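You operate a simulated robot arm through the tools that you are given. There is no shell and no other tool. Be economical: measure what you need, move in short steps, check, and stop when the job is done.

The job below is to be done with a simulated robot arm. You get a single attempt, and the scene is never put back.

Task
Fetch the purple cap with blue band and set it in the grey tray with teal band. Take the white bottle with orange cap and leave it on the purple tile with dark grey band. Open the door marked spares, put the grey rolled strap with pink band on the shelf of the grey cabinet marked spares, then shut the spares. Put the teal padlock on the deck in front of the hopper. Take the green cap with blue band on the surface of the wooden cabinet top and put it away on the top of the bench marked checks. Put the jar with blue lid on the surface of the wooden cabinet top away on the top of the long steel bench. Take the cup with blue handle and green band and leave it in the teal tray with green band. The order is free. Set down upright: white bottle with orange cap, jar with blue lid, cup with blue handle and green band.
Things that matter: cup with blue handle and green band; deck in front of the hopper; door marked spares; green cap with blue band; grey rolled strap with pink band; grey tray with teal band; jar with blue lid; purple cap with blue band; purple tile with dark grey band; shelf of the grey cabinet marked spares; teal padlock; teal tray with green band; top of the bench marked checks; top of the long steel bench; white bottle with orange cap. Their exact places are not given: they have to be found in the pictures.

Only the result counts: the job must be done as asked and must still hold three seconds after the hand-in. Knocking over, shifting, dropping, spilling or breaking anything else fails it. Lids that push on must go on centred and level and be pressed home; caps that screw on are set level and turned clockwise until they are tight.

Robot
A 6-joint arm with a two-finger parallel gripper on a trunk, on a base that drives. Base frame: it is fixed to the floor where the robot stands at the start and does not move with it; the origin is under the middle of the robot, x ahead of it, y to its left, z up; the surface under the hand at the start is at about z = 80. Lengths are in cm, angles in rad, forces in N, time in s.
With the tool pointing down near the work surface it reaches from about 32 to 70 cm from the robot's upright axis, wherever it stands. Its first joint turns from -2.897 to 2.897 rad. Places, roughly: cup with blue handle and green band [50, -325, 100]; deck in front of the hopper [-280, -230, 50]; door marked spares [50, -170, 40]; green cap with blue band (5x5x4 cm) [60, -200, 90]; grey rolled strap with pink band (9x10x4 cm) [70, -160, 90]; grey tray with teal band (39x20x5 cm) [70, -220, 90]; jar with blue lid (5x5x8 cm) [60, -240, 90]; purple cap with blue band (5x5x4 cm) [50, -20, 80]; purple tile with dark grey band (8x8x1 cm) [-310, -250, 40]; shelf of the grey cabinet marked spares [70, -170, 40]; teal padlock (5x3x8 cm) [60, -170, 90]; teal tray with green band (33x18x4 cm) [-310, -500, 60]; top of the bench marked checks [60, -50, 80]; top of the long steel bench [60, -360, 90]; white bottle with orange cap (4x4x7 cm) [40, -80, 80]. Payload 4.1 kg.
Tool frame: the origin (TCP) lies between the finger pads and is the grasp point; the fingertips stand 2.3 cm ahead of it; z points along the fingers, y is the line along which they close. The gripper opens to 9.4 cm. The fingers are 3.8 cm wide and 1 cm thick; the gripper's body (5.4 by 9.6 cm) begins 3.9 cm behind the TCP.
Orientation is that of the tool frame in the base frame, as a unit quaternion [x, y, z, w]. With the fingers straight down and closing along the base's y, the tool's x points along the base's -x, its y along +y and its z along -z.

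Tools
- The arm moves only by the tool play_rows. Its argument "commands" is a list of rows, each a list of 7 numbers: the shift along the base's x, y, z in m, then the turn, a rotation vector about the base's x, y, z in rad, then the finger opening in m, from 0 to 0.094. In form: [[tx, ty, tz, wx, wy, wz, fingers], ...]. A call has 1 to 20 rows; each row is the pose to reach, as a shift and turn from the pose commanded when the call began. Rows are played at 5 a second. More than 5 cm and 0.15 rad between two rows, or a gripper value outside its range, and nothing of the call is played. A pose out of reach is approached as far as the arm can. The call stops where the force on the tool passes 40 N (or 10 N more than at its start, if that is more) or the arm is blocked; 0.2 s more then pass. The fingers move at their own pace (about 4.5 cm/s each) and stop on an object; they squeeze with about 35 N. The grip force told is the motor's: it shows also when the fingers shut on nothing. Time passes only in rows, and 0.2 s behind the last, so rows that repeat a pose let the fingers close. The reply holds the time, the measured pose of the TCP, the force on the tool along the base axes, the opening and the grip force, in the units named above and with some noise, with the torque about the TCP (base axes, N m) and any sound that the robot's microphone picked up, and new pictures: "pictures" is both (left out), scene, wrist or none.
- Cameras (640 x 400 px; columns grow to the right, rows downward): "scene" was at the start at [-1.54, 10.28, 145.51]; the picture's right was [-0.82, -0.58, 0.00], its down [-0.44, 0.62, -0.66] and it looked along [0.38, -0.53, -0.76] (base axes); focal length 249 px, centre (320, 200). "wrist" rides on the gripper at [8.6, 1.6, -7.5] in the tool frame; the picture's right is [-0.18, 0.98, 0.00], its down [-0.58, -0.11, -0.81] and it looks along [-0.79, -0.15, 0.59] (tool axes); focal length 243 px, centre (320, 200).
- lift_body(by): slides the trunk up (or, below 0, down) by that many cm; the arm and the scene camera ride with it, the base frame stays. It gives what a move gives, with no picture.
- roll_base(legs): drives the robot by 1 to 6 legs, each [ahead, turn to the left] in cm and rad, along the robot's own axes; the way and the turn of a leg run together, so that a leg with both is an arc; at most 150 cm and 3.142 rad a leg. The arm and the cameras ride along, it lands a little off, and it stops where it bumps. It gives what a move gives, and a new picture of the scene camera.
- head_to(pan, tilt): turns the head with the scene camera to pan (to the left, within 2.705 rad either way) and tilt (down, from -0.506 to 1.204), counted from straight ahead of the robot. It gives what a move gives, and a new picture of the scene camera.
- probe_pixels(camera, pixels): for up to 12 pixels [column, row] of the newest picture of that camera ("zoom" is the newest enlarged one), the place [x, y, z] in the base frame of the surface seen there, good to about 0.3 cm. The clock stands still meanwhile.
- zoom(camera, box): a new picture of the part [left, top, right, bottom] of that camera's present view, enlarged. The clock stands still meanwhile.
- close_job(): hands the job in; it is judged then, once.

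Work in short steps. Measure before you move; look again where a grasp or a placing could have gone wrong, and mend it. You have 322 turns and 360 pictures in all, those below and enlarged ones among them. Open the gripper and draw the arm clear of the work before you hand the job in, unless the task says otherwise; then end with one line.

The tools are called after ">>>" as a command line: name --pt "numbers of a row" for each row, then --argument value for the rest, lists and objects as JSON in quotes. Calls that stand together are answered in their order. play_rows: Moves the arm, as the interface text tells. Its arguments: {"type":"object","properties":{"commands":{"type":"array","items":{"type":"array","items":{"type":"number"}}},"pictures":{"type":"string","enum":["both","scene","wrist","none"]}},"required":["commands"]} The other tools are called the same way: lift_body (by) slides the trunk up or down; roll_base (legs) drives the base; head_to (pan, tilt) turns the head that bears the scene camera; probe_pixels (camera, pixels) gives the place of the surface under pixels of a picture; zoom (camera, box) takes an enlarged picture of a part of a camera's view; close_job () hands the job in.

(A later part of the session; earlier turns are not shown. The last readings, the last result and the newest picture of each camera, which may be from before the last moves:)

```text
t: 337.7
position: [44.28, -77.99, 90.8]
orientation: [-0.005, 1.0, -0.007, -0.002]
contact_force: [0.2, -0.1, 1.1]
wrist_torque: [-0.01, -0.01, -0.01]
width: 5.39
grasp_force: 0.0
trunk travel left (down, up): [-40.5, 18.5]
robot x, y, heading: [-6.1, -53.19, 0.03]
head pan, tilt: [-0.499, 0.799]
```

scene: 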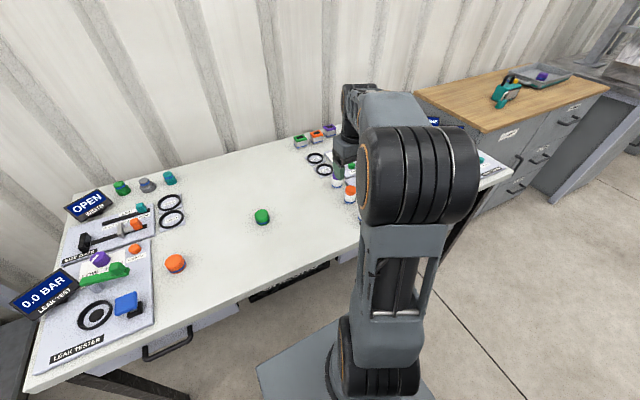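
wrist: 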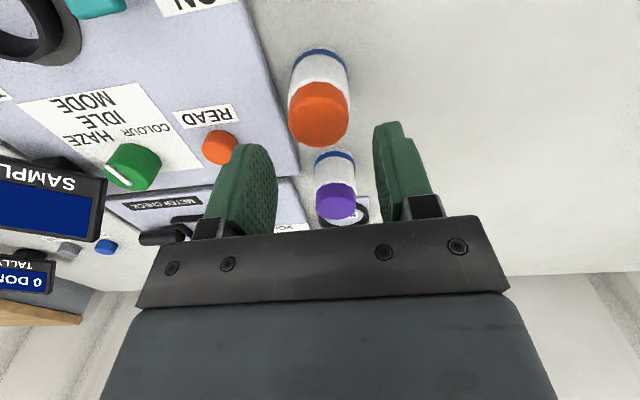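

I re-probe the bottle from this nearer view.

>>> probe_pixels --camera "wrist" --pixels '[[318, 112], [291, 112], [347, 112], [318, 85], [318, 143], [318, 68], [280, 140]]'

```text
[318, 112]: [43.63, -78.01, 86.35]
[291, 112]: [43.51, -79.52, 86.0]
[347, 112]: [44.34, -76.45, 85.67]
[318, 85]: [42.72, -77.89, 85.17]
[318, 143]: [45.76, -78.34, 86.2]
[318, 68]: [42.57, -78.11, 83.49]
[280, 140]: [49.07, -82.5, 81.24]
```

Centre (44.3,-78.0). I descend to z=84, grip and lift slowly.

>>> play_rows --pt "0 0 -0.03 0 0 0 0.054" --pt "0 0 -0.06 0 0 0 0.054" --pt "0 0 -0.068 0 0 0 0.054" --pt "0 0 -0.068 0 0 0 0" --pt "0 0 -0.068 0 0 0 0" --pt "0 0 -0.068 0 0 0 0" --pt "0 0 -0.068 0 0 0 0" --pt "0 0 -0.06 0 0 0 0" --pt "0 0 -0.05 0 0 0 0" --pt "0 0 -0.035 0 0 0 0" --pt "0 0 -0.015 0 0 0 0" --pictures "wrist"

```text
t: 340.1
position: [44.17, -77.9, 89.41]
orientation: [-0.006, 1.0, -0.007, 0.0]
contact_force: [-0.8, -0.4, 0.0]
wrist_torque: [-0.04, 0.03, -0.05]
width: 3.86
grasp_force: 35.2
trunk travel left (down, up): [-40.5, 18.5]
robot x, y, heading: [-6.28, -53.22, 0.022]
head pan, tilt: [-0.499, 0.799]
```

wrist: 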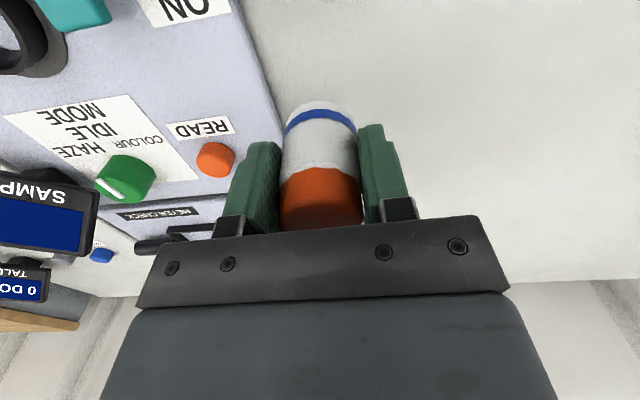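

Held. I raise and retract the arm (checking the step sizes this time) before driving.

>>> play_rows --pt "0 0 0.03 0 0 0 0" --pt "0 0 0.06 0 0 0 0" --pt "0 0 0.1 0 0 0 0" --pt "0 0 0.14 0 0 0 0" --pt "0 0 0.18 0 0 0 0" --pt "-0.01 0.04 0.19 0 0 0 0" --pt "-0.02 0.08 0.19 0 0 0 0" --pt "-0.04 0.12 0.19 0 0 0 0" --pt "-0.06 0.16 0.19 0 0 0 0" --pt "-0.07 0.2 0.19 0 0 0 0" --pictures "wrist"

```text
t: 342.3
position: [37.52, -57.95, 108.0]
orientation: [-0.006, 1.0, -0.007, -0.001]
contact_force: [0.3, -0.3, -0.6]
wrist_torque: [0.0, -0.02, 0.01]
width: 3.89
grasp_force: 35.2
trunk travel left (down, up): [-40.5, 18.5]
robot x, y, heading: [-6.45, -53.49, 0.023]
head pan, tilt: [-0.499, 0.799]
```

wrist: 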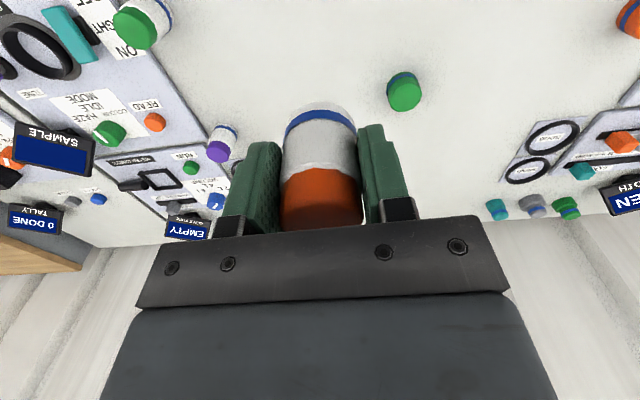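

Secure. I drive down the aisle to y≈-330, then along to the ledge.

>>> roll_base --legs '[[-19, 0], [0, -1.594], [140, 0], [137, 0], [0, -1.571]]'

```text
t: 364.5
position: [-71.44, -321.02, 108.04]
orientation: [1.0, -0.02, 0.001, -0.007]
contact_force: [0.2, 0.2, -0.3]
wrist_torque: [0.02, 0.03, 0.0]
width: 3.92
grasp_force: 35.3
trunk travel left (down, up): [-40.5, 18.5]
robot x, y, heading: [-28.11, -328.03, 3.111]
head pan, tilt: [-0.499, 0.799]
```

scene: 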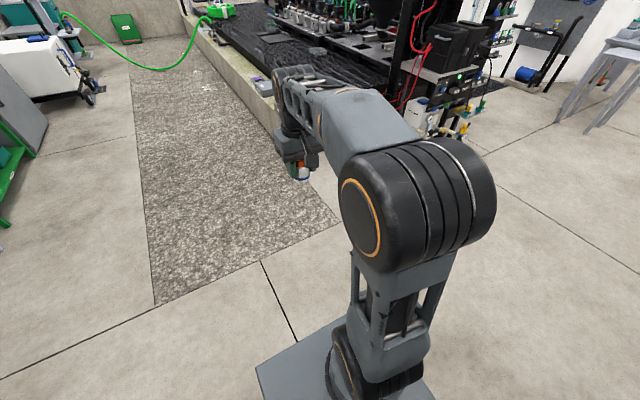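

I continue west to x≈-315 and turn to face the ledge.

>>> roll_base --legs '[[0, 0.02], [145, 0], [142, 0], [0, -1.56]]'

>>> head_to --pan 0.3 --tilt 0.85

```text
t: 382.5
position: [-308.16, -280.3, 108.0]
orientation: [-0.704, 0.71, -0.006, 0.004]
contact_force: [0.2, 0.2, -0.8]
wrist_torque: [0.01, 0.04, 0.01]
width: 3.9
grasp_force: 35.5
trunk travel left (down, up): [-40.5, 18.5]
robot x, y, heading: [-313.88, -323.96, 1.574]
head pan, tilt: [-0.499, 0.799]
```

scene: 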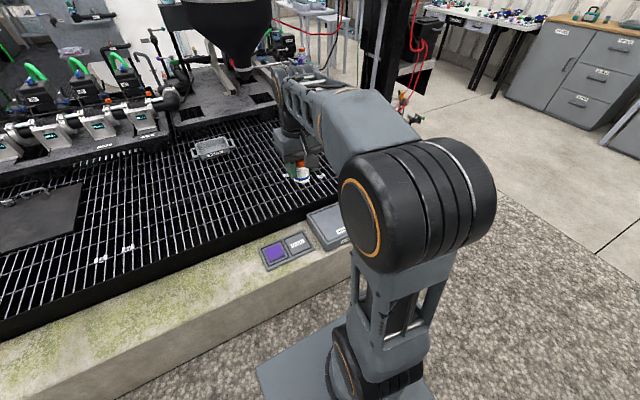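

```text
t: 383.6
position: [-308.19, -280.34, 108.06]
orientation: [-0.703, 0.711, -0.006, 0.004]
contact_force: [-0.5, -0.2, -1.1]
wrist_torque: [0.0, -0.01, -0.01]
width: 3.9
grasp_force: 34.1
trunk travel left (down, up): [-40.5, 18.5]
robot x, y, heading: [-313.74, -323.81, 1.575]
head pan, tilt: [0.3, 0.85]
```

scene: 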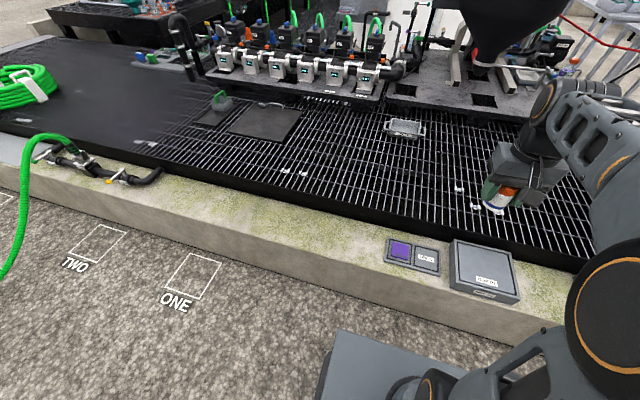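

The purple tile is at (399,251). I zoom and probe it.

>>> zoom --camera "scene" --box '[370, 225, 470, 290]'

>>> probe_pixels --camera "scene" --pixels '[[400, 251], [391, 245], [409, 244], [392, 258], [410, 259], [426, 257], [440, 262], [400, 236], [485, 268], [380, 270], [460, 210], [480, 212]]'

```text
6.15 times, centred on (420, 258) of scene
```

zoom: 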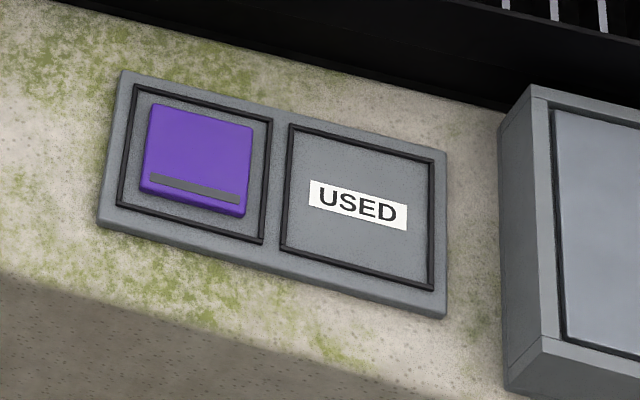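

```text
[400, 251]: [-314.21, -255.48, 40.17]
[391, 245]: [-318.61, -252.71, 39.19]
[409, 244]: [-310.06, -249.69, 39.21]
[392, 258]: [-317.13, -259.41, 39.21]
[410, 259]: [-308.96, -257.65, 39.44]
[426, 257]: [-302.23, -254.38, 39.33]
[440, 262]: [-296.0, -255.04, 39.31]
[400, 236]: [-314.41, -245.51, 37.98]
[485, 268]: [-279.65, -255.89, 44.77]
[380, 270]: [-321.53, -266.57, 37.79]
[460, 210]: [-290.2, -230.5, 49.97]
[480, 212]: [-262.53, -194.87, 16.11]
```

Tile centre (-314.1,-255.2), top z≈40.2. I roll forward 12 cm and lower the trunk 40 cm.

>>> roll_base --legs '[[12, 0]]'

>>> lift_body --by -40

>>> play_rows --pt "-0.02 0.04 -0.02 0 0 0 0" --pt "-0.04 0.08 -0.05 0 0 0 0" --pt "-0.06 0.12 -0.08 0 0 0 0" --pictures "wrist"

```text
t: 384.9
position: [-308.04, -268.17, 107.92]
orientation: [-0.702, 0.712, -0.006, 0.004]
contact_force: [0.0, -0.5, -0.7]
wrist_torque: [-0.01, 0.01, 0.03]
width: 3.9
grasp_force: 34.8
trunk travel left (down, up): [-40.5, 18.5]
robot x, y, heading: [-313.38, -311.77, 1.571]
head pan, tilt: [0.3, 0.85]
```

scene: 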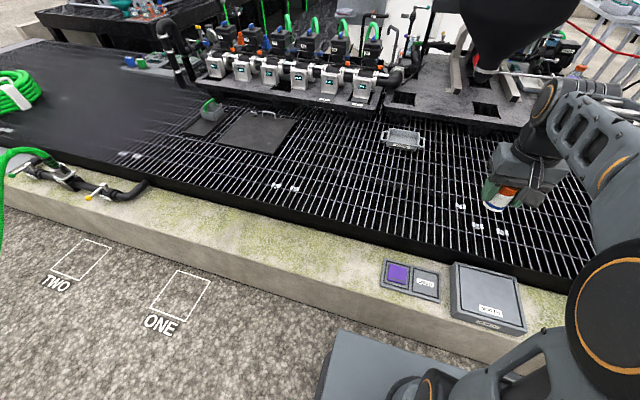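

```text
t: 388.7
position: [-308.14, -268.21, 68.11]
orientation: [-0.702, 0.712, -0.005, 0.004]
contact_force: [0.2, -0.2, -1.4]
wrist_torque: [-0.04, -0.01, 0.02]
width: 3.9
grasp_force: 34.8
trunk travel left (down, up): [-0.5, 58.5]
robot x, y, heading: [-313.75, -311.62, 1.572]
head pan, tilt: [0.3, 0.85]
```

```text
refused: row 2 steps farther than a row can; nothing moved
```

Smaller steps: I go above the tile.

>>> play_rows --pt "-0.015 0.033 -0.02 0 0 0 0" --pt "-0.03 0.065 -0.04 0 0 0 0" --pt "-0.045 0.098 -0.06 0 0 0 0" --pt "-0.06 0.13 -0.08 0 0 0 0" --pt "-0.06 0.13 -0.12 0 0 0 0" --pt "-0.06 0.13 -0.15 0 0 0 0" --pictures "both"

```text
t: 390.1
position: [-314.14, -255.07, 53.21]
orientation: [-0.703, 0.711, -0.007, 0.003]
contact_force: [0.2, 1.0, 0.0]
wrist_torque: [0.01, 0.0, -0.03]
width: 3.91
grasp_force: 35.2
trunk travel left (down, up): [-0.5, 58.5]
robot x, y, heading: [-313.52, -311.61, 1.574]
head pan, tilt: [0.3, 0.85]
```

scene: 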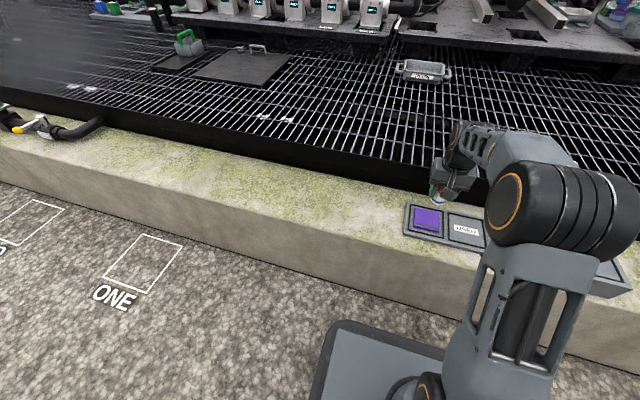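
wrist: 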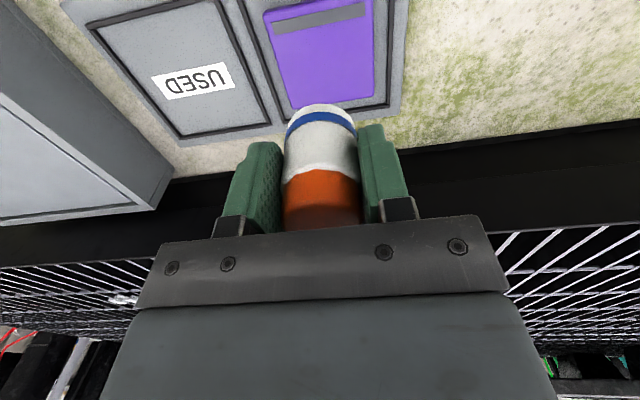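

I probe the tile's corners in the wrist view.

>>> probe_pixels --camera "wrist" --pixels '[[268, 15], [366, 2], [374, 95], [295, 105], [320, 50], [285, 60], [370, 45]]'

```text
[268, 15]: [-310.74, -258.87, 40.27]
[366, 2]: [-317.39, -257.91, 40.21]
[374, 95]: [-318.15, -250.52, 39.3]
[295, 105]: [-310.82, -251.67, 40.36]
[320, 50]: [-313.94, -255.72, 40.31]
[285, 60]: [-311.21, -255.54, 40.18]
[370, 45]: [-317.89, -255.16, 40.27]
```

Tile centre (-314.2,-254.9) – aligned. I lower onto it.

>>> play_rows --pt "0 0 -0.03 0 0 0 0" --pt "0 0 -0.06 0 0 0 0" --pt "0 0 -0.08 0 0 0 0" --pt "0 0 -0.087 0 0 0 0" --pt "0 0 -0.09 0 0 0 0" --pictures "none"

```text
t: 391.3
position: [-314.13, -255.14, 44.28]
orientation: [-0.703, 0.711, -0.005, 0.005]
contact_force: [-1.5, -1.6, 15.1]
wrist_torque: [-0.09, 0.24, 0.05]
width: 3.87
grasp_force: 34.5
trunk travel left (down, up): [-0.5, 58.5]
robot x, y, heading: [-313.75, -311.97, 1.572]
head pan, tilt: [0.3, 0.85]
```

Contact 15 N. I ease up 1 mm, release, and rise.

>>> play_rows --pt "0 0 0.001 0 0 0 0" --pt "0 0 0.001 0 0 0 0.06" --pt "0 0 0.001 0 0 0 0.06" --pt "0 0 0.001 0 0 0 0.06" --pt "0 0 0.03 0 0 0 0.06" --pt "0 0 0.06 0 0 0 0.06" --pt "0 0 0.1 0 0 0 0.06" --pt "0 0 0.14 0 0 0 0.06" --pt "0 -0.03 0.18 0 0 0 0.06" --pt "0 -0.06 0.21 0 0 0 0.06" --pictures "wrist"

```text
t: 393.5
position: [-314.25, -261.12, 65.11]
orientation: [-0.702, 0.712, -0.006, 0.003]
contact_force: [-0.5, -0.8, 0.1]
wrist_torque: [-0.06, -0.01, 0.03]
width: 6.02
grasp_force: 0.1
trunk travel left (down, up): [-0.5, 58.5]
robot x, y, heading: [-313.73, -311.8, 1.575]
head pan, tilt: [0.3, 0.85]
```

wrist: 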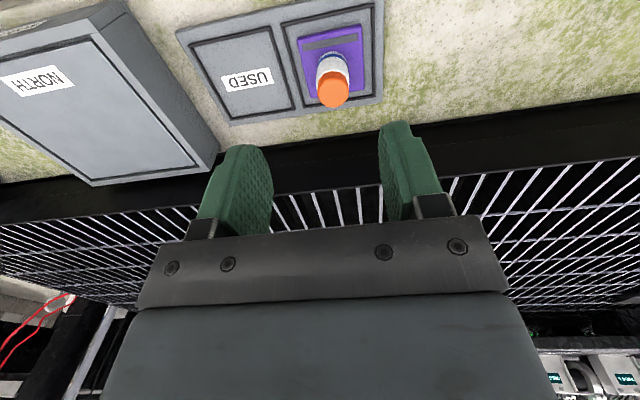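

The bottle stands on the tile. I raise the trunk and inspect the deck for the padlock's place.

>>> lift_body --by 40

>>> head_to --pan -0.45 --tilt 0.75

>>> head_to --pan 0.15 --tilt 0.6

```text
t: 397.3
position: [-314.15, -261.11, 105.15]
orientation: [-0.703, 0.711, -0.005, 0.004]
contact_force: [0.3, 0.7, -0.5]
wrist_torque: [0.02, -0.01, -0.01]
width: 6.01
grasp_force: 0.1
trunk travel left (down, up): [-40.5, 18.5]
robot x, y, heading: [-313.81, -311.76, 1.575]
head pan, tilt: [0.3, 0.85]
```

```text
t: 398.4
position: [-314.14, -261.18, 105.02]
orientation: [-0.703, 0.711, -0.005, 0.004]
contact_force: [-0.1, -0.3, 0.1]
wrist_torque: [-0.01, 0.0, 0.0]
width: 6.0
grasp_force: 0.1
trunk travel left (down, up): [-40.5, 18.5]
robot x, y, heading: [-313.54, -311.88, 1.57]
head pan, tilt: [-0.45, 0.75]
```

scene: 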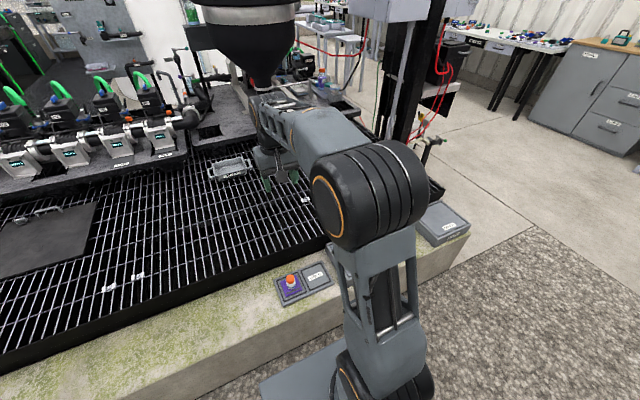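

```text
t: 399.4
position: [-314.08, -261.29, 105.0]
orientation: [-0.703, 0.711, -0.006, 0.005]
contact_force: [-1.0, -0.7, 0.7]
wrist_torque: [0.0, 0.01, -0.02]
width: 5.99
grasp_force: 0.1
trunk travel left (down, up): [-40.5, 18.5]
robot x, y, heading: [-313.48, -311.55, 1.572]
head pan, tilt: [0.15, 0.6]
```

scene: 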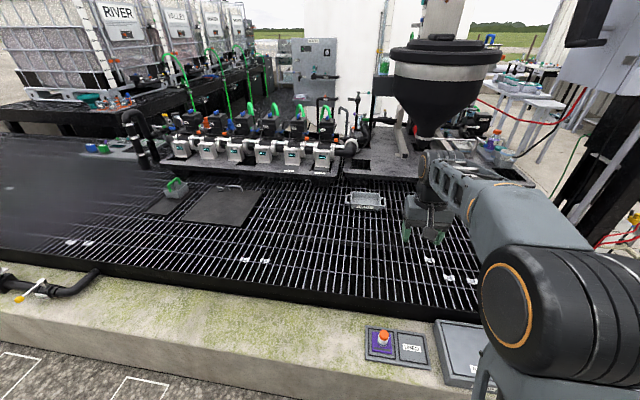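

I zoom on the deck area in front of the hopper.

>>> zoom --camera "scene" --box '[330, 180, 500, 320]'

>>> probe_pixels --camera "scene" --pixels '[[430, 262], [447, 277], [471, 281], [415, 290], [400, 260], [366, 200], [440, 300], [395, 290], [380, 240], [350, 270], [460, 250], [415, 305]]'

```text
2.86 times, centred on (415, 250) of scene
```

zoom: 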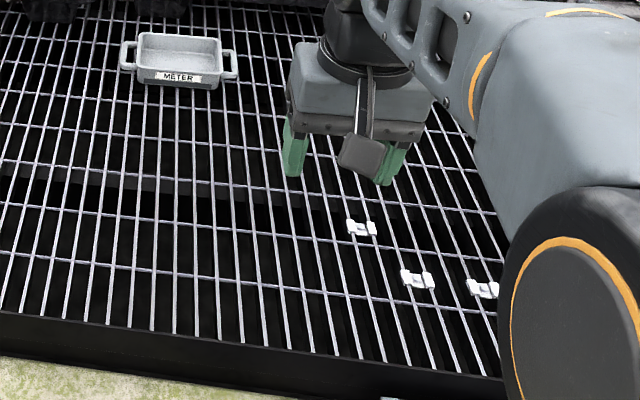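

```text
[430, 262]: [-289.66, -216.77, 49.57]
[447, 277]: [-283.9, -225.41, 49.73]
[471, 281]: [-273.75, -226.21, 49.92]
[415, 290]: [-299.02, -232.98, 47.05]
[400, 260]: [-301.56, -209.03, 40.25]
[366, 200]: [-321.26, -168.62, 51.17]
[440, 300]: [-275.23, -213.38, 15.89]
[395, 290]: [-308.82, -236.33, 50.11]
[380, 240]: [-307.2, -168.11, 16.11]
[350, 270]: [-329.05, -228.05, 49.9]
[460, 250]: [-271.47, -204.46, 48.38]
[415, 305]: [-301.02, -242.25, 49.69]
```

The deck is a grating (z≈50) with small clips near (-284,-225) to avoid; the padlock can stand at about (-281,-234). I drive back to fetch it.

>>> roll_base --legs '[[-12, 0], [0, -1.573], [142, 0], [141, 0], [0, 1.571]]'

```text
t: 421.6
position: [-36.17, -265.82, 105.06]
orientation: [0.728, -0.686, 0.006, -0.004]
contact_force: [-0.3, 0.5, -0.9]
wrist_torque: [0.01, -0.04, 0.0]
width: 6.03
grasp_force: 0.0
trunk travel left (down, up): [-40.5, 18.5]
robot x, y, heading: [-31.96, -316.45, 1.64]
head pan, tilt: [0.15, 0.6]
```

scene: 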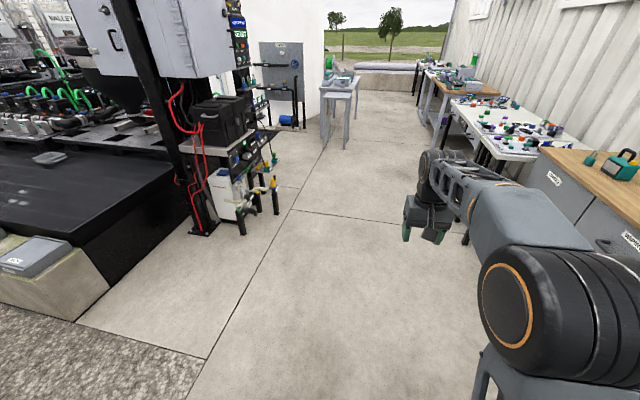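

I continue to the cabinet and face it.

>>> roll_base --legs '[[0, -0.11], [143, 0], [0, -1.53], [24, 0]]'

>>> play_rows --pt "0 0 0.0 0 0 0 0.06" --pictures "wrist"

```text
t: 434.3
position: [47.04, -171.64, 105.03]
orientation: [-0.003, 1.0, -0.007, -0.002]
contact_force: [-0.6, 0.1, -0.2]
wrist_torque: [0.03, 0.0, 0.03]
width: 6.0
grasp_force: 0.0
trunk travel left (down, up): [-40.5, 18.5]
robot x, y, heading: [-3.61, -173.38, 0.017]
head pan, tilt: [0.15, 0.6]
```

scene: 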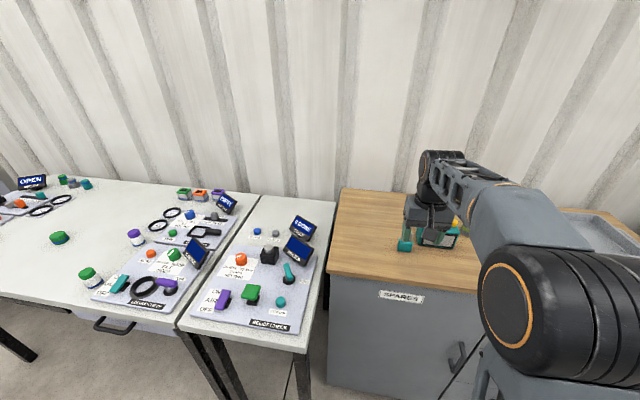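

```text
t: 434.7
position: [47.04, -171.68, 105.02]
orientation: [-0.003, 1.0, -0.008, -0.001]
contact_force: [0.4, -0.9, -0.2]
wrist_torque: [0.03, 0.01, 0.07]
width: 6.02
grasp_force: 0.0
trunk travel left (down, up): [-40.5, 18.5]
robot x, y, heading: [-3.75, -173.36, 0.016]
head pan, tilt: [0.15, 0.6]
```

wrist: 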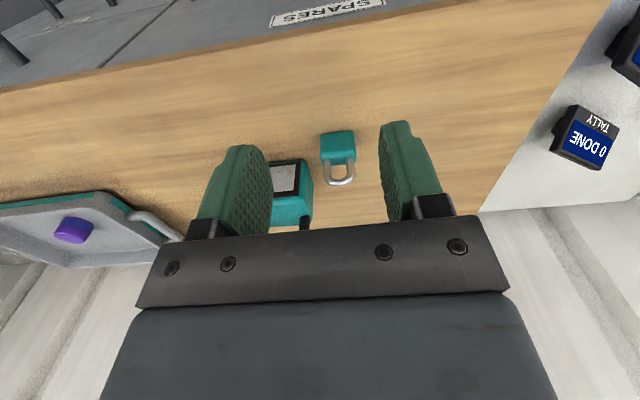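

The padlock is at (338,150). I zoom and probe it.

>>> zoom --camera "wrist" --box '[290, 110, 390, 200]'

>>> probe_pixels --camera "wrist" --pixels '[[337, 145], [322, 145], [353, 145], [337, 132], [338, 158], [330, 175], [347, 170], [341, 183], [305, 170]]'

```text
4.44 times, centred on (340, 155) of wrist
```

zoom: 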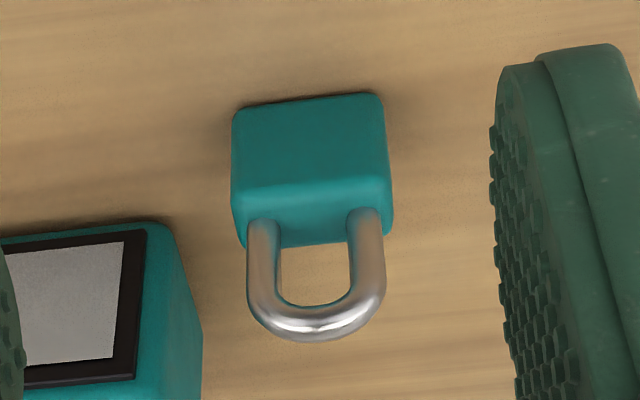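

```text
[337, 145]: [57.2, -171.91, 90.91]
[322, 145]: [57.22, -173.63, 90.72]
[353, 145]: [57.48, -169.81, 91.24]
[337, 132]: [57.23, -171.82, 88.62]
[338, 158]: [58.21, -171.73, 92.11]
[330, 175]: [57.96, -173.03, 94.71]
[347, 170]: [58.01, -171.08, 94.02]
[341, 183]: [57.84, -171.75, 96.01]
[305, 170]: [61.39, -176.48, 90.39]
```

Padlock: body y -174…-169.6, front x 57.2, body top 92.3, shackle top 96. I turn the tool -90° (camera away from the radio) and look again from above.

>>> play_rows --pt "0.01 0 0 0 0 -0.143 0.055" --pt "0.02 0 0 0 0 -0.286 0.055" --pt "0.03 0 0 0 0 -0.428 0.055" --pt "0.04 0 0 0 0 -0.571 0.055" --pt "0.05 0 0 0 0 -0.714 0.055" --pt "0.06 0 0 0 0 -0.857 0.055" --pt "0.07 0 0 0 0 -1.0 0.055" --pt "0.08 0 0 0 0 -1.142 0.055" --pt "0.09 0 0 0 0 -1.285 0.055" --pt "0.1 0 0 0 0 -1.428 0.055" --pt "0.113 0.002 0 0 0 -1.556 0.055" --pictures "wrist"

```text
t: 437.1
position: [58.39, -171.73, 105.06]
orientation: [0.7, 0.714, -0.004, -0.006]
contact_force: [-0.4, 0.1, -0.3]
wrist_torque: [0.03, -0.01, 0.0]
width: 5.48
grasp_force: 0.1
trunk travel left (down, up): [-40.5, 18.5]
robot x, y, heading: [-3.84, -173.17, 0.018]
head pan, tilt: [0.15, 0.6]
```

wrist: 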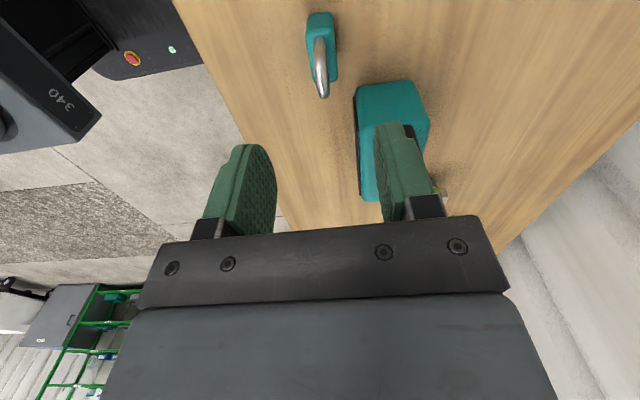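

>>> probe_pixels --camera "wrist" --pixels '[[311, 35], [328, 45], [320, 30], [336, 60], [319, 60], [323, 92], [315, 18], [400, 100], [385, 90], [385, 180]]'

>>> zoom --camera "wrist" --box '[280, 0, 440, 110]'

```text
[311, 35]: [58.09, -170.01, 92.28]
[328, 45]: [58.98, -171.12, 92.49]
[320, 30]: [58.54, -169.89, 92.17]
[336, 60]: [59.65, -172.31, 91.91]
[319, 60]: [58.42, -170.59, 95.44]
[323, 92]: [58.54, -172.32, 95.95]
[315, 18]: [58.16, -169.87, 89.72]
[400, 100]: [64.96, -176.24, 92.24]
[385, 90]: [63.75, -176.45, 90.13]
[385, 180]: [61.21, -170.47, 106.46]
```

```text
3.64 times, centred on (360, 55) of wrist
```

zoom: 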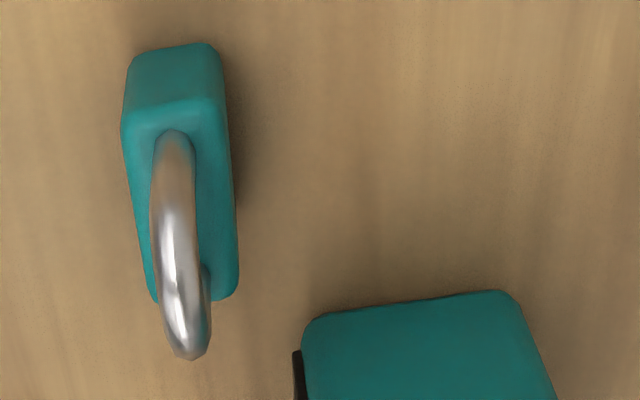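

Aligned: centre (58.5,-171.9). I descend to z=92.6 (palm just above the shackle), close along x and lift slowly.

>>> play_rows --pt "0.001 0.001 -0.04 0 0 0 0.055" --pt "0.001 0.001 -0.08 0 0 0 0.055" --pt "0.001 0.001 -0.11 0 0 0 0.055" --pt "0.001 0.001 -0.12 0 0 0 0.055" --pt "0.001 0.001 -0.1245 0 0 0 0.055" --pt "0.001 0.001 -0.1245 0 0 0 0.0" --pt "0.001 0.001 -0.1245 0 0 0 0.0" --pt "0.001 0.001 -0.1245 0 0 0 0.0" --pt "0.001 0.001 -0.1245 0 0 0 0.0" --pt "0.001 0.001 -0.118 0 0 0 0.0" --pt "0.001 0.001 -0.11 0 0 0 0.0" --pt "0.001 0.001 -0.1 0 0 0 0.0" --pictures "wrist"

```text
t: 439.7
position: [58.47, -171.5, 95.07]
orientation: [0.699, 0.715, -0.004, -0.006]
contact_force: [0.8, -0.1, -1.1]
wrist_torque: [-0.01, 0.0, -0.02]
width: 2.14
grasp_force: 35.1
trunk travel left (down, up): [-40.5, 18.5]
robot x, y, heading: [-3.83, -173.18, 0.018]
head pan, tilt: [0.15, 0.6]
```

wrist: 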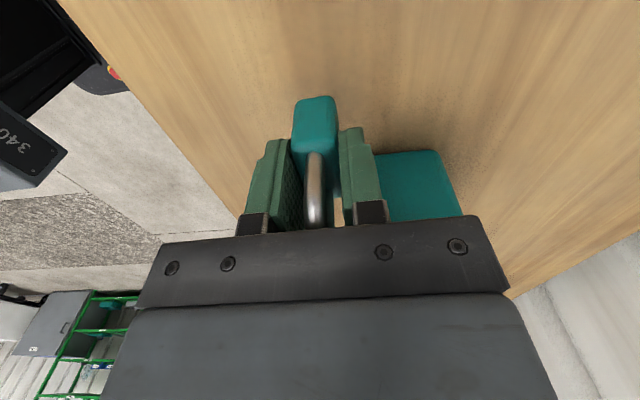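

Held (2.14 cm). I raise and retract.

>>> play_rows --pt "0 0 0.02 0 0 0 0" --pt "0 0 0.05 0 0 0 0" --pt "0 0 0.08 0 0 0 0" --pt "0 0 0.11 0 0 0 0" --pt "-0.03 0 0.13 0 0 0 0" --pt "-0.07 0 0.13 0 0 0 0" --pt "-0.11 0 0.13 0 0 0 0" --pt "-0.15 0 0.13 0 0 0 0" --pt "-0.18 0 0.13 0 0 0 0" --pictures "wrist"

```text
t: 441.7
position: [40.31, -171.51, 108.05]
orientation: [0.699, 0.715, -0.004, -0.006]
contact_force: [-0.7, -0.1, -1.5]
wrist_torque: [-0.01, 0.03, 0.02]
width: 2.16
grasp_force: 34.5
trunk travel left (down, up): [-40.5, 18.5]
robot x, y, heading: [-3.81, -173.28, 0.014]
head pan, tilt: [0.15, 0.6]
```

wrist: 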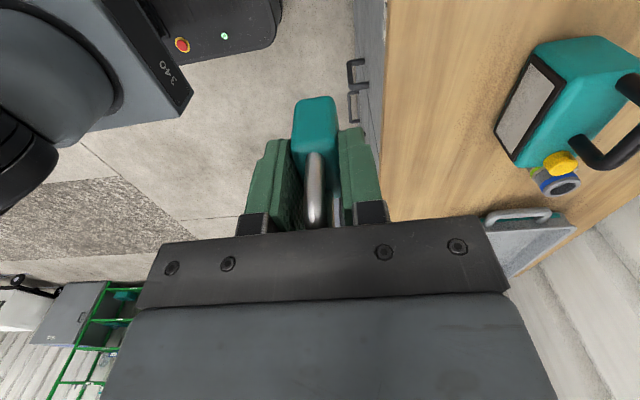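

I drive back to the deck at x≈-282.

>>> roll_base --legs '[[-22, 0], [0, -1.585], [148, 0], [0, -1.571], [128, 0]]'

```text
t: 464.1
position: [-196.89, -317.1, 108.02]
orientation: [-0.693, 0.721, -0.006, 0.005]
contact_force: [-0.4, -0.4, -1.1]
wrist_torque: [0.0, 0.01, 0.02]
width: 2.09
grasp_force: 35.0
trunk travel left (down, up): [-40.5, 18.5]
robot x, y, heading: [-152.84, -318.3, 3.096]
head pan, tilt: [0.15, 0.6]
```

scene: 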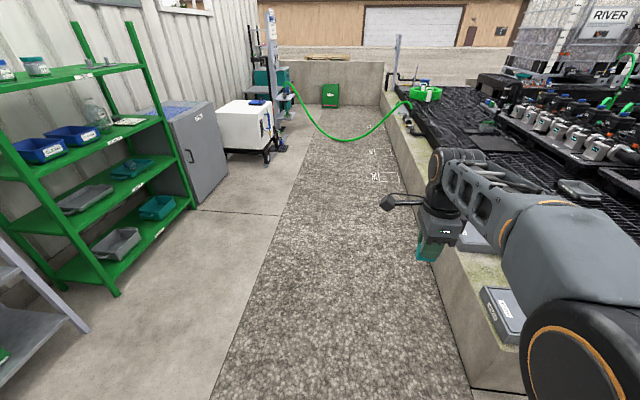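

Another 130 cm, then I face the deck.

>>> roll_base --legs '[[0, 0.06], [131, 0], [0, -1.585]]'

>>> head_to --pan 0.35 --tilt 0.75

```text
t: 474.8
position: [-281.3, -276.12, 107.99]
orientation: [-0.003, 1.0, -0.007, -0.002]
contact_force: [0.0, 0.4, -0.9]
wrist_torque: [0.01, 0.02, 0.01]
width: 2.15
grasp_force: 34.7
trunk travel left (down, up): [-40.5, 18.5]
robot x, y, heading: [-280.37, -320.12, 1.577]
head pan, tilt: [0.15, 0.6]
```

scene: 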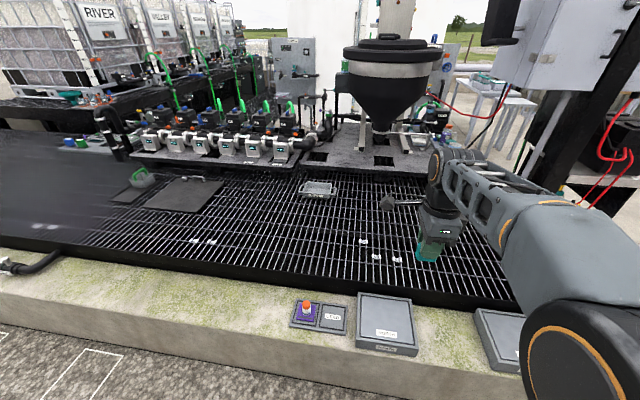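

```text
t: 475.5
position: [-281.21, -276.13, 108.05]
orientation: [-0.002, 1.0, -0.007, -0.001]
contact_force: [0.0, 0.0, -0.6]
wrist_torque: [0.02, -0.01, -0.01]
width: 2.15
grasp_force: 35.3
trunk travel left (down, up): [-40.5, 18.5]
robot x, y, heading: [-280.39, -320.15, 1.574]
head pan, tilt: [0.351, 0.75]
```

scene: 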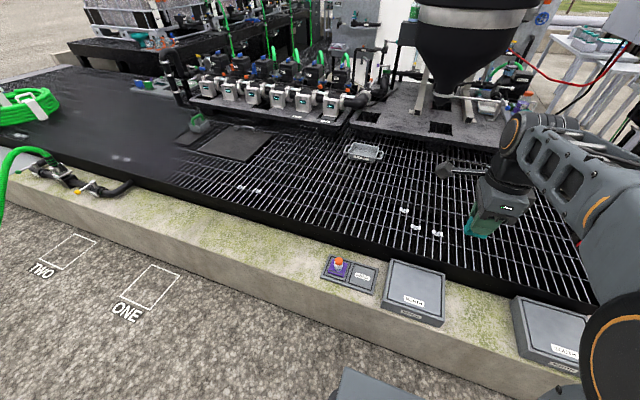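

Robot at (-280,-320). I roll forward 20 cm, lower the trunk 32 cm, and move over (-279,-235).

>>> roll_base --legs '[[20, 0]]'

>>> play_rows --pt "0 0.04 0 0 0 0 0" --pt "0 0.08 0 0 0 0 0" --pt "0 0.12 0 0 0 0 0" --pt "0 0.16 0 0 0 0 0" --pt "0 0.2 0 0 0 0 0" --pictures "none"

>>> lift_body --by -34

>>> play_rows --pt "0 0 -0.03 0 0 0 0" --pictures "both"

```text
t: 477.1
position: [-281.37, -256.18, 108.03]
orientation: [-0.002, 1.0, -0.007, -0.001]
contact_force: [-1.0, 0.4, -1.4]
wrist_torque: [0.01, 0.03, -0.01]
width: 2.14
grasp_force: 34.8
trunk travel left (down, up): [-40.5, 18.5]
robot x, y, heading: [-280.68, -300.16, 1.574]
head pan, tilt: [0.351, 0.75]
```

scene: 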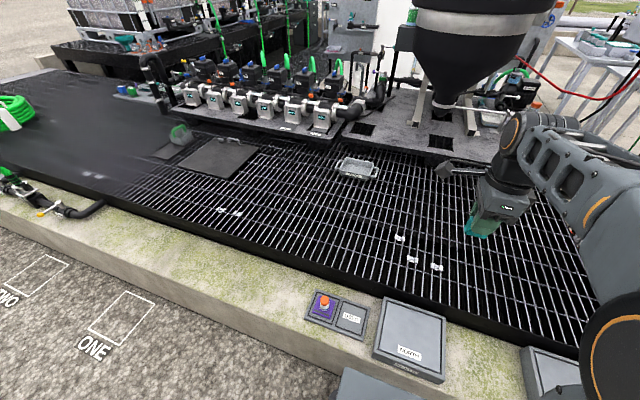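

```text
t: 478.3
position: [-281.2, -236.16, 108.29]
orientation: [-0.004, 1.0, -0.008, -0.001]
contact_force: [0.3, -0.8, -1.1]
wrist_torque: [0.07, 0.01, 0.0]
width: 2.14
grasp_force: 34.8
trunk travel left (down, up): [-40.5, 18.5]
robot x, y, heading: [-280.67, -300.24, 1.574]
head pan, tilt: [0.351, 0.75]
```

```text
t: 481.6
position: [-281.25, -236.12, 74.33]
orientation: [-0.003, 1.0, -0.007, -0.001]
contact_force: [0.0, -0.5, -0.9]
wrist_torque: [-0.03, -0.02, 0.01]
width: 2.16
grasp_force: 35.4
trunk travel left (down, up): [-6.5, 52.5]
robot x, y, heading: [-280.32, -300.38, 1.572]
head pan, tilt: [0.351, 0.75]
```

```text
t: 482.0
position: [-281.05, -236.14, 71.41]
orientation: [-0.003, 1.0, -0.007, -0.002]
contact_force: [0.3, -0.2, -0.8]
wrist_torque: [-0.01, -0.01, 0.01]
width: 2.16
grasp_force: 34.9
trunk travel left (down, up): [-6.5, 52.5]
robot x, y, heading: [-280.6, -300.54, 1.571]
head pan, tilt: [0.351, 0.75]
```

scene: 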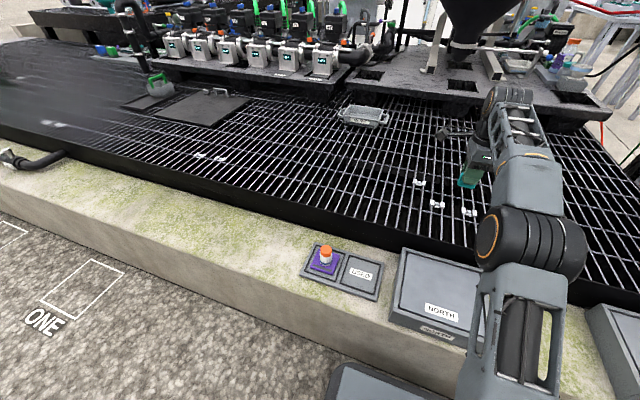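
wrist: 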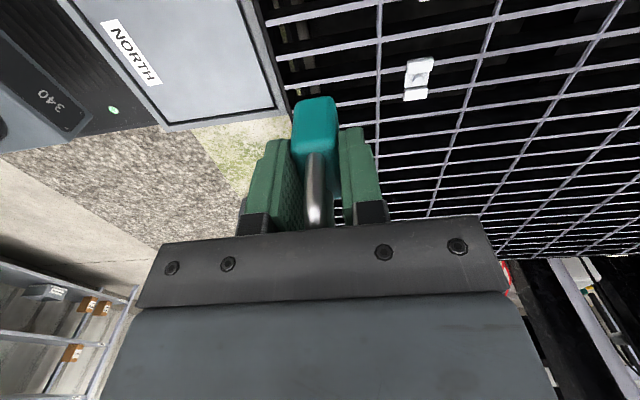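

I zoom into the grating near the padlock to find bar positions.

>>> zoom --camera "wrist" --box '[250, 0, 450, 130]'

```text
3.08 times, centred on (350, 65) of wrist
```

zoom: 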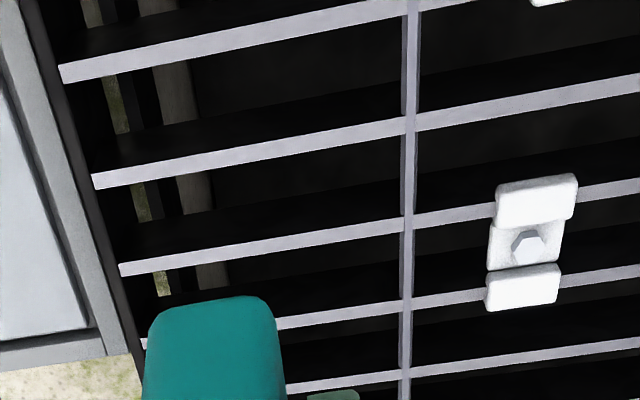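

I probe bar tops, the crossbar and the clip.

>>> probe_pixels --camera "zoom" --pixels '[[250, 35], [250, 148], [250, 242], [340, 313], [340, 383], [411, 60], [409, 170], [406, 350], [537, 200], [522, 285], [62, 72], [122, 270]]'

```text
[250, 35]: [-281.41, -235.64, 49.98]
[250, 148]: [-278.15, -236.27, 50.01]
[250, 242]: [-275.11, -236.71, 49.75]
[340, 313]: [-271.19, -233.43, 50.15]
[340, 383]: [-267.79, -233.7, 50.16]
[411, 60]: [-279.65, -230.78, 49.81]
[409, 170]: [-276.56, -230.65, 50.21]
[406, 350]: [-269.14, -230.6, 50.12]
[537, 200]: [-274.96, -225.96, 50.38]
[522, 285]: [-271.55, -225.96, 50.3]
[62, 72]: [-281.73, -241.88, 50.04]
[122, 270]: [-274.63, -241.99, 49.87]
```

Bars at x=-281.4 and -278.15, crossbar at y=-230.7, all z=50. I'll stand the padlock across them at (-279.8,-231.2). I roll 5 cm nearer first and move above.

>>> roll_base --legs '[[5, 0]]'

```text
t: 482.9
position: [-281.18, -231.18, 71.39]
orientation: [-0.001, 1.0, -0.007, -0.001]
contact_force: [0.5, 1.0, -1.2]
wrist_torque: [-0.01, -0.02, -0.02]
width: 2.18
grasp_force: 35.2
trunk travel left (down, up): [-6.5, 52.5]
robot x, y, heading: [-280.62, -295.26, 1.571]
head pan, tilt: [0.351, 0.75]
```

scene: 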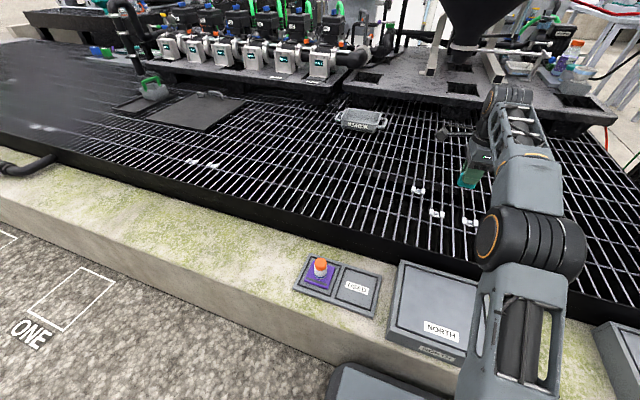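

I shift 1 cm in x and descend to z≈58, then check.

>>> play_rows --pt "0.01 0 -0.03 0 0 0 0" --pt "0.01 0 -0.07 0 0 0 0" --pt "0.01 0 -0.11 0 0 0 0" --pt "0.01 0 -0.134 0 0 0 0" --pictures "wrist"

>>> zoom --camera "wrist" --box '[220, 40, 420, 200]'

```text
t: 483.9
position: [-280.3, -231.28, 57.99]
orientation: [-0.003, 1.0, -0.006, -0.001]
contact_force: [0.5, 1.3, -0.4]
wrist_torque: [0.04, 0.01, -0.01]
width: 2.16
grasp_force: 35.2
trunk travel left (down, up): [-6.5, 52.5]
robot x, y, heading: [-280.47, -295.16, 1.574]
head pan, tilt: [0.351, 0.75]
```

wrist: 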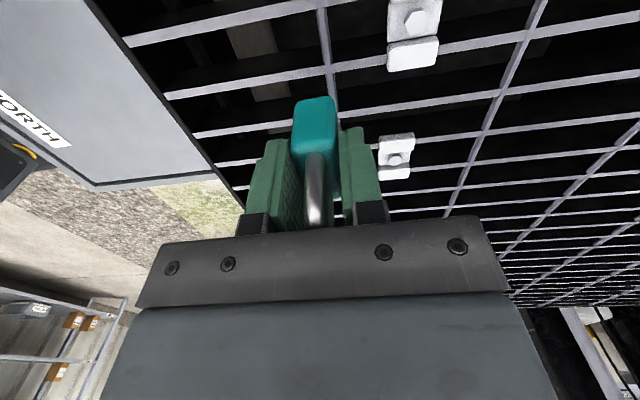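

```text
2.50 times, centred on (320, 120) of wrist
```

zoom: 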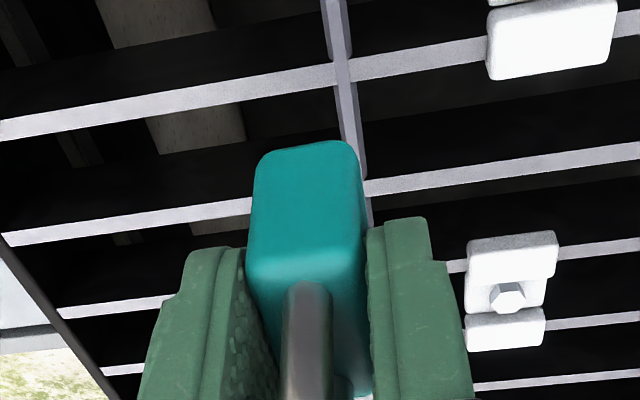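

I verify the bar positions near the padlock once more.

>>> probe_pixels --camera "zoom" --pixels '[[200, 95], [420, 60], [150, 218], [430, 178], [110, 308], [450, 268], [345, 80], [550, 40], [510, 260], [310, 150]]'

```text
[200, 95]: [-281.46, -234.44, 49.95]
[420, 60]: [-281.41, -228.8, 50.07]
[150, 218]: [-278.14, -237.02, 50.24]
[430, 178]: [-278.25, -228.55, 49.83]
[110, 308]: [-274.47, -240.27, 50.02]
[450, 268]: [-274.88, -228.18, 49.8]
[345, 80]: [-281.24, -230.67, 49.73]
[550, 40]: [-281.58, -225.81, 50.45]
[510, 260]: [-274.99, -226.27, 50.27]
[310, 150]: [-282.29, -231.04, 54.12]
```

Padlock spans x -282.3…-277.9, over both bars. I lower the last 3.6 cm slowly.

>>> play_rows --pt "0.001 0 -0.015 0 0 0 0" --pt "0.001 0 -0.028 0 0 0 0" --pt "0.001 0 -0.034 0 0 0 0" --pt "0.001 0 -0.037 0 0 0 0" --pictures "none"

```text
t: 484.9
position: [-280.03, -231.08, 54.28]
orientation: [-0.003, 1.0, -0.007, -0.001]
contact_force: [-1.9, 0.2, 3.0]
wrist_torque: [0.01, 0.01, -0.02]
width: 2.15
grasp_force: 35.3
trunk travel left (down, up): [-6.5, 52.5]
robot x, y, heading: [-280.72, -295.48, 1.571]
head pan, tilt: [0.351, 0.75]
```

>>> play_rows --pt "0 0 -0.002 0 0 0 0" --pt "0 0 -0.003 0 0 0 0" --pictures "none"

```text
t: 485.6
position: [-280.06, -231.11, 54.28]
orientation: [-0.003, 1.0, -0.003, -0.001]
contact_force: [-0.6, -2.7, 23.0]
wrist_torque: [0.09, 0.0, 0.01]
width: 2.17
grasp_force: 35.1
trunk travel left (down, up): [-6.5, 52.5]
robot x, y, heading: [-280.56, -295.22, 1.577]
head pan, tilt: [0.351, 0.75]
```

Firm contact (23 N). I ease up, open, and rise straight.

>>> play_rows --pt "0 0 0.002 0 0 0 0" --pt "0 0 0.002 0 0 0 0.05" --pt "0 0 0.002 0 0 0 0.05" --pt "0 0 0.002 0 0 0 0.05" --pt "0 0 0.03 0 0 0 0.05" --pt "0 0 0.06 0 0 0 0.05" --pt "0 0 0.1 0 0 0 0.05" --pt "0 0 0.14 0 0 0 0.05" --pt "0 -0.03 0.17 0 0 0 0.05" --pt "0 -0.07 0.19 0 0 0 0.05" --pictures "both"

```text
t: 487.8
position: [-279.99, -238.08, 73.06]
orientation: [-0.002, 1.0, -0.008, -0.001]
contact_force: [0.1, 0.3, 0.2]
wrist_torque: [-0.06, -0.04, -0.01]
width: 5.0
grasp_force: 0.1
trunk travel left (down, up): [-6.5, 52.5]
robot x, y, heading: [-280.62, -295.16, 1.575]
head pan, tilt: [0.351, 0.75]
```

scene: 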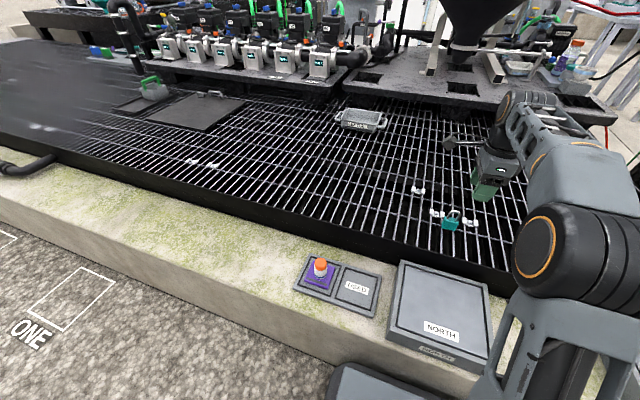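
wrist: 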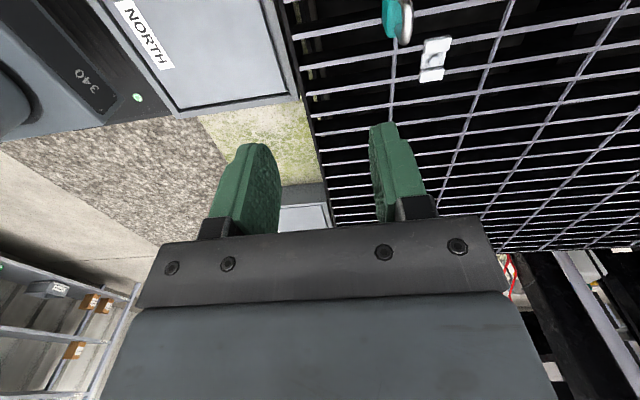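

I zoom to verify the padlock and bottle, then draw the arm and base clear.

>>> zoom --camera "scene" --box '[290, 170, 500, 310]'

>>> play_rows --pt "0 -0.04 0.02 0 0 0 0.05" --pt "0 -0.08 0.04 0 0 0 0.05" --pt "0 -0.12 0.06 0 0 0 0.05" --pt "0 -0.16 0.08 0 0 0 0.05" --pictures "none"

>>> lift_body --by 30

>>> roll_base --legs '[[-20, 0]]'

```text
2.86 times, centred on (395, 240) of scene
```

zoom: 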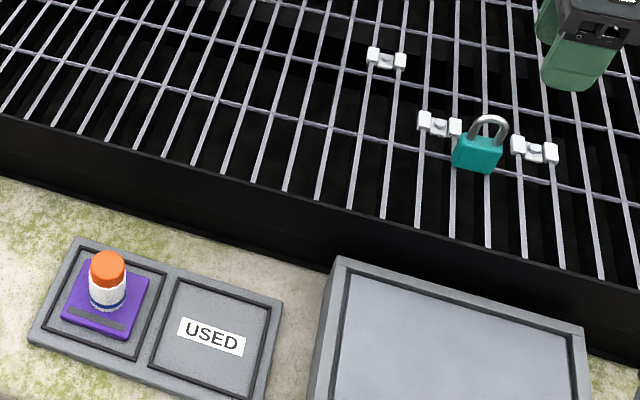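

```text
t: 488.8
position: [-280.04, -253.92, 80.7]
orientation: [-0.003, 1.0, -0.008, -0.001]
contact_force: [-0.9, 0.2, -1.5]
wrist_torque: [-0.03, 0.01, 0.07]
width: 5.02
grasp_force: 0.1
trunk travel left (down, up): [-6.5, 52.5]
robot x, y, heading: [-280.46, -295.43, 1.574]
head pan, tilt: [0.351, 0.75]
```

```text
t: 491.8
position: [-280.06, -254.03, 110.58]
orientation: [-0.003, 1.0, -0.007, -0.001]
contact_force: [0.1, 0.7, 0.5]
wrist_torque: [0.02, -0.01, 0.03]
width: 5.01
grasp_force: 0.1
trunk travel left (down, up): [-36.5, 22.5]
robot x, y, heading: [-280.61, -295.31, 1.577]
head pan, tilt: [0.351, 0.75]
```

```text
t: 493.4
position: [-279.89, -274.07, 110.62]
orientation: [-0.002, 1.0, -0.008, -0.001]
contact_force: [0.4, 0.5, -0.4]
wrist_torque: [0.0, 0.01, -0.04]
width: 4.99
grasp_force: 0.1
trunk travel left (down, up): [-36.5, 22.5]
robot x, y, heading: [-280.76, -315.44, 1.571]
head pan, tilt: [0.351, 0.75]
```

scene: 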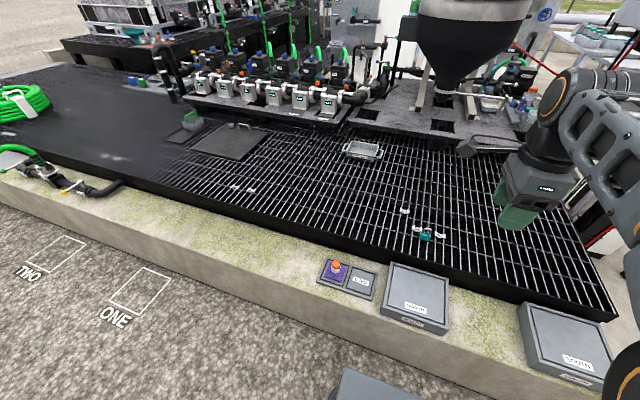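

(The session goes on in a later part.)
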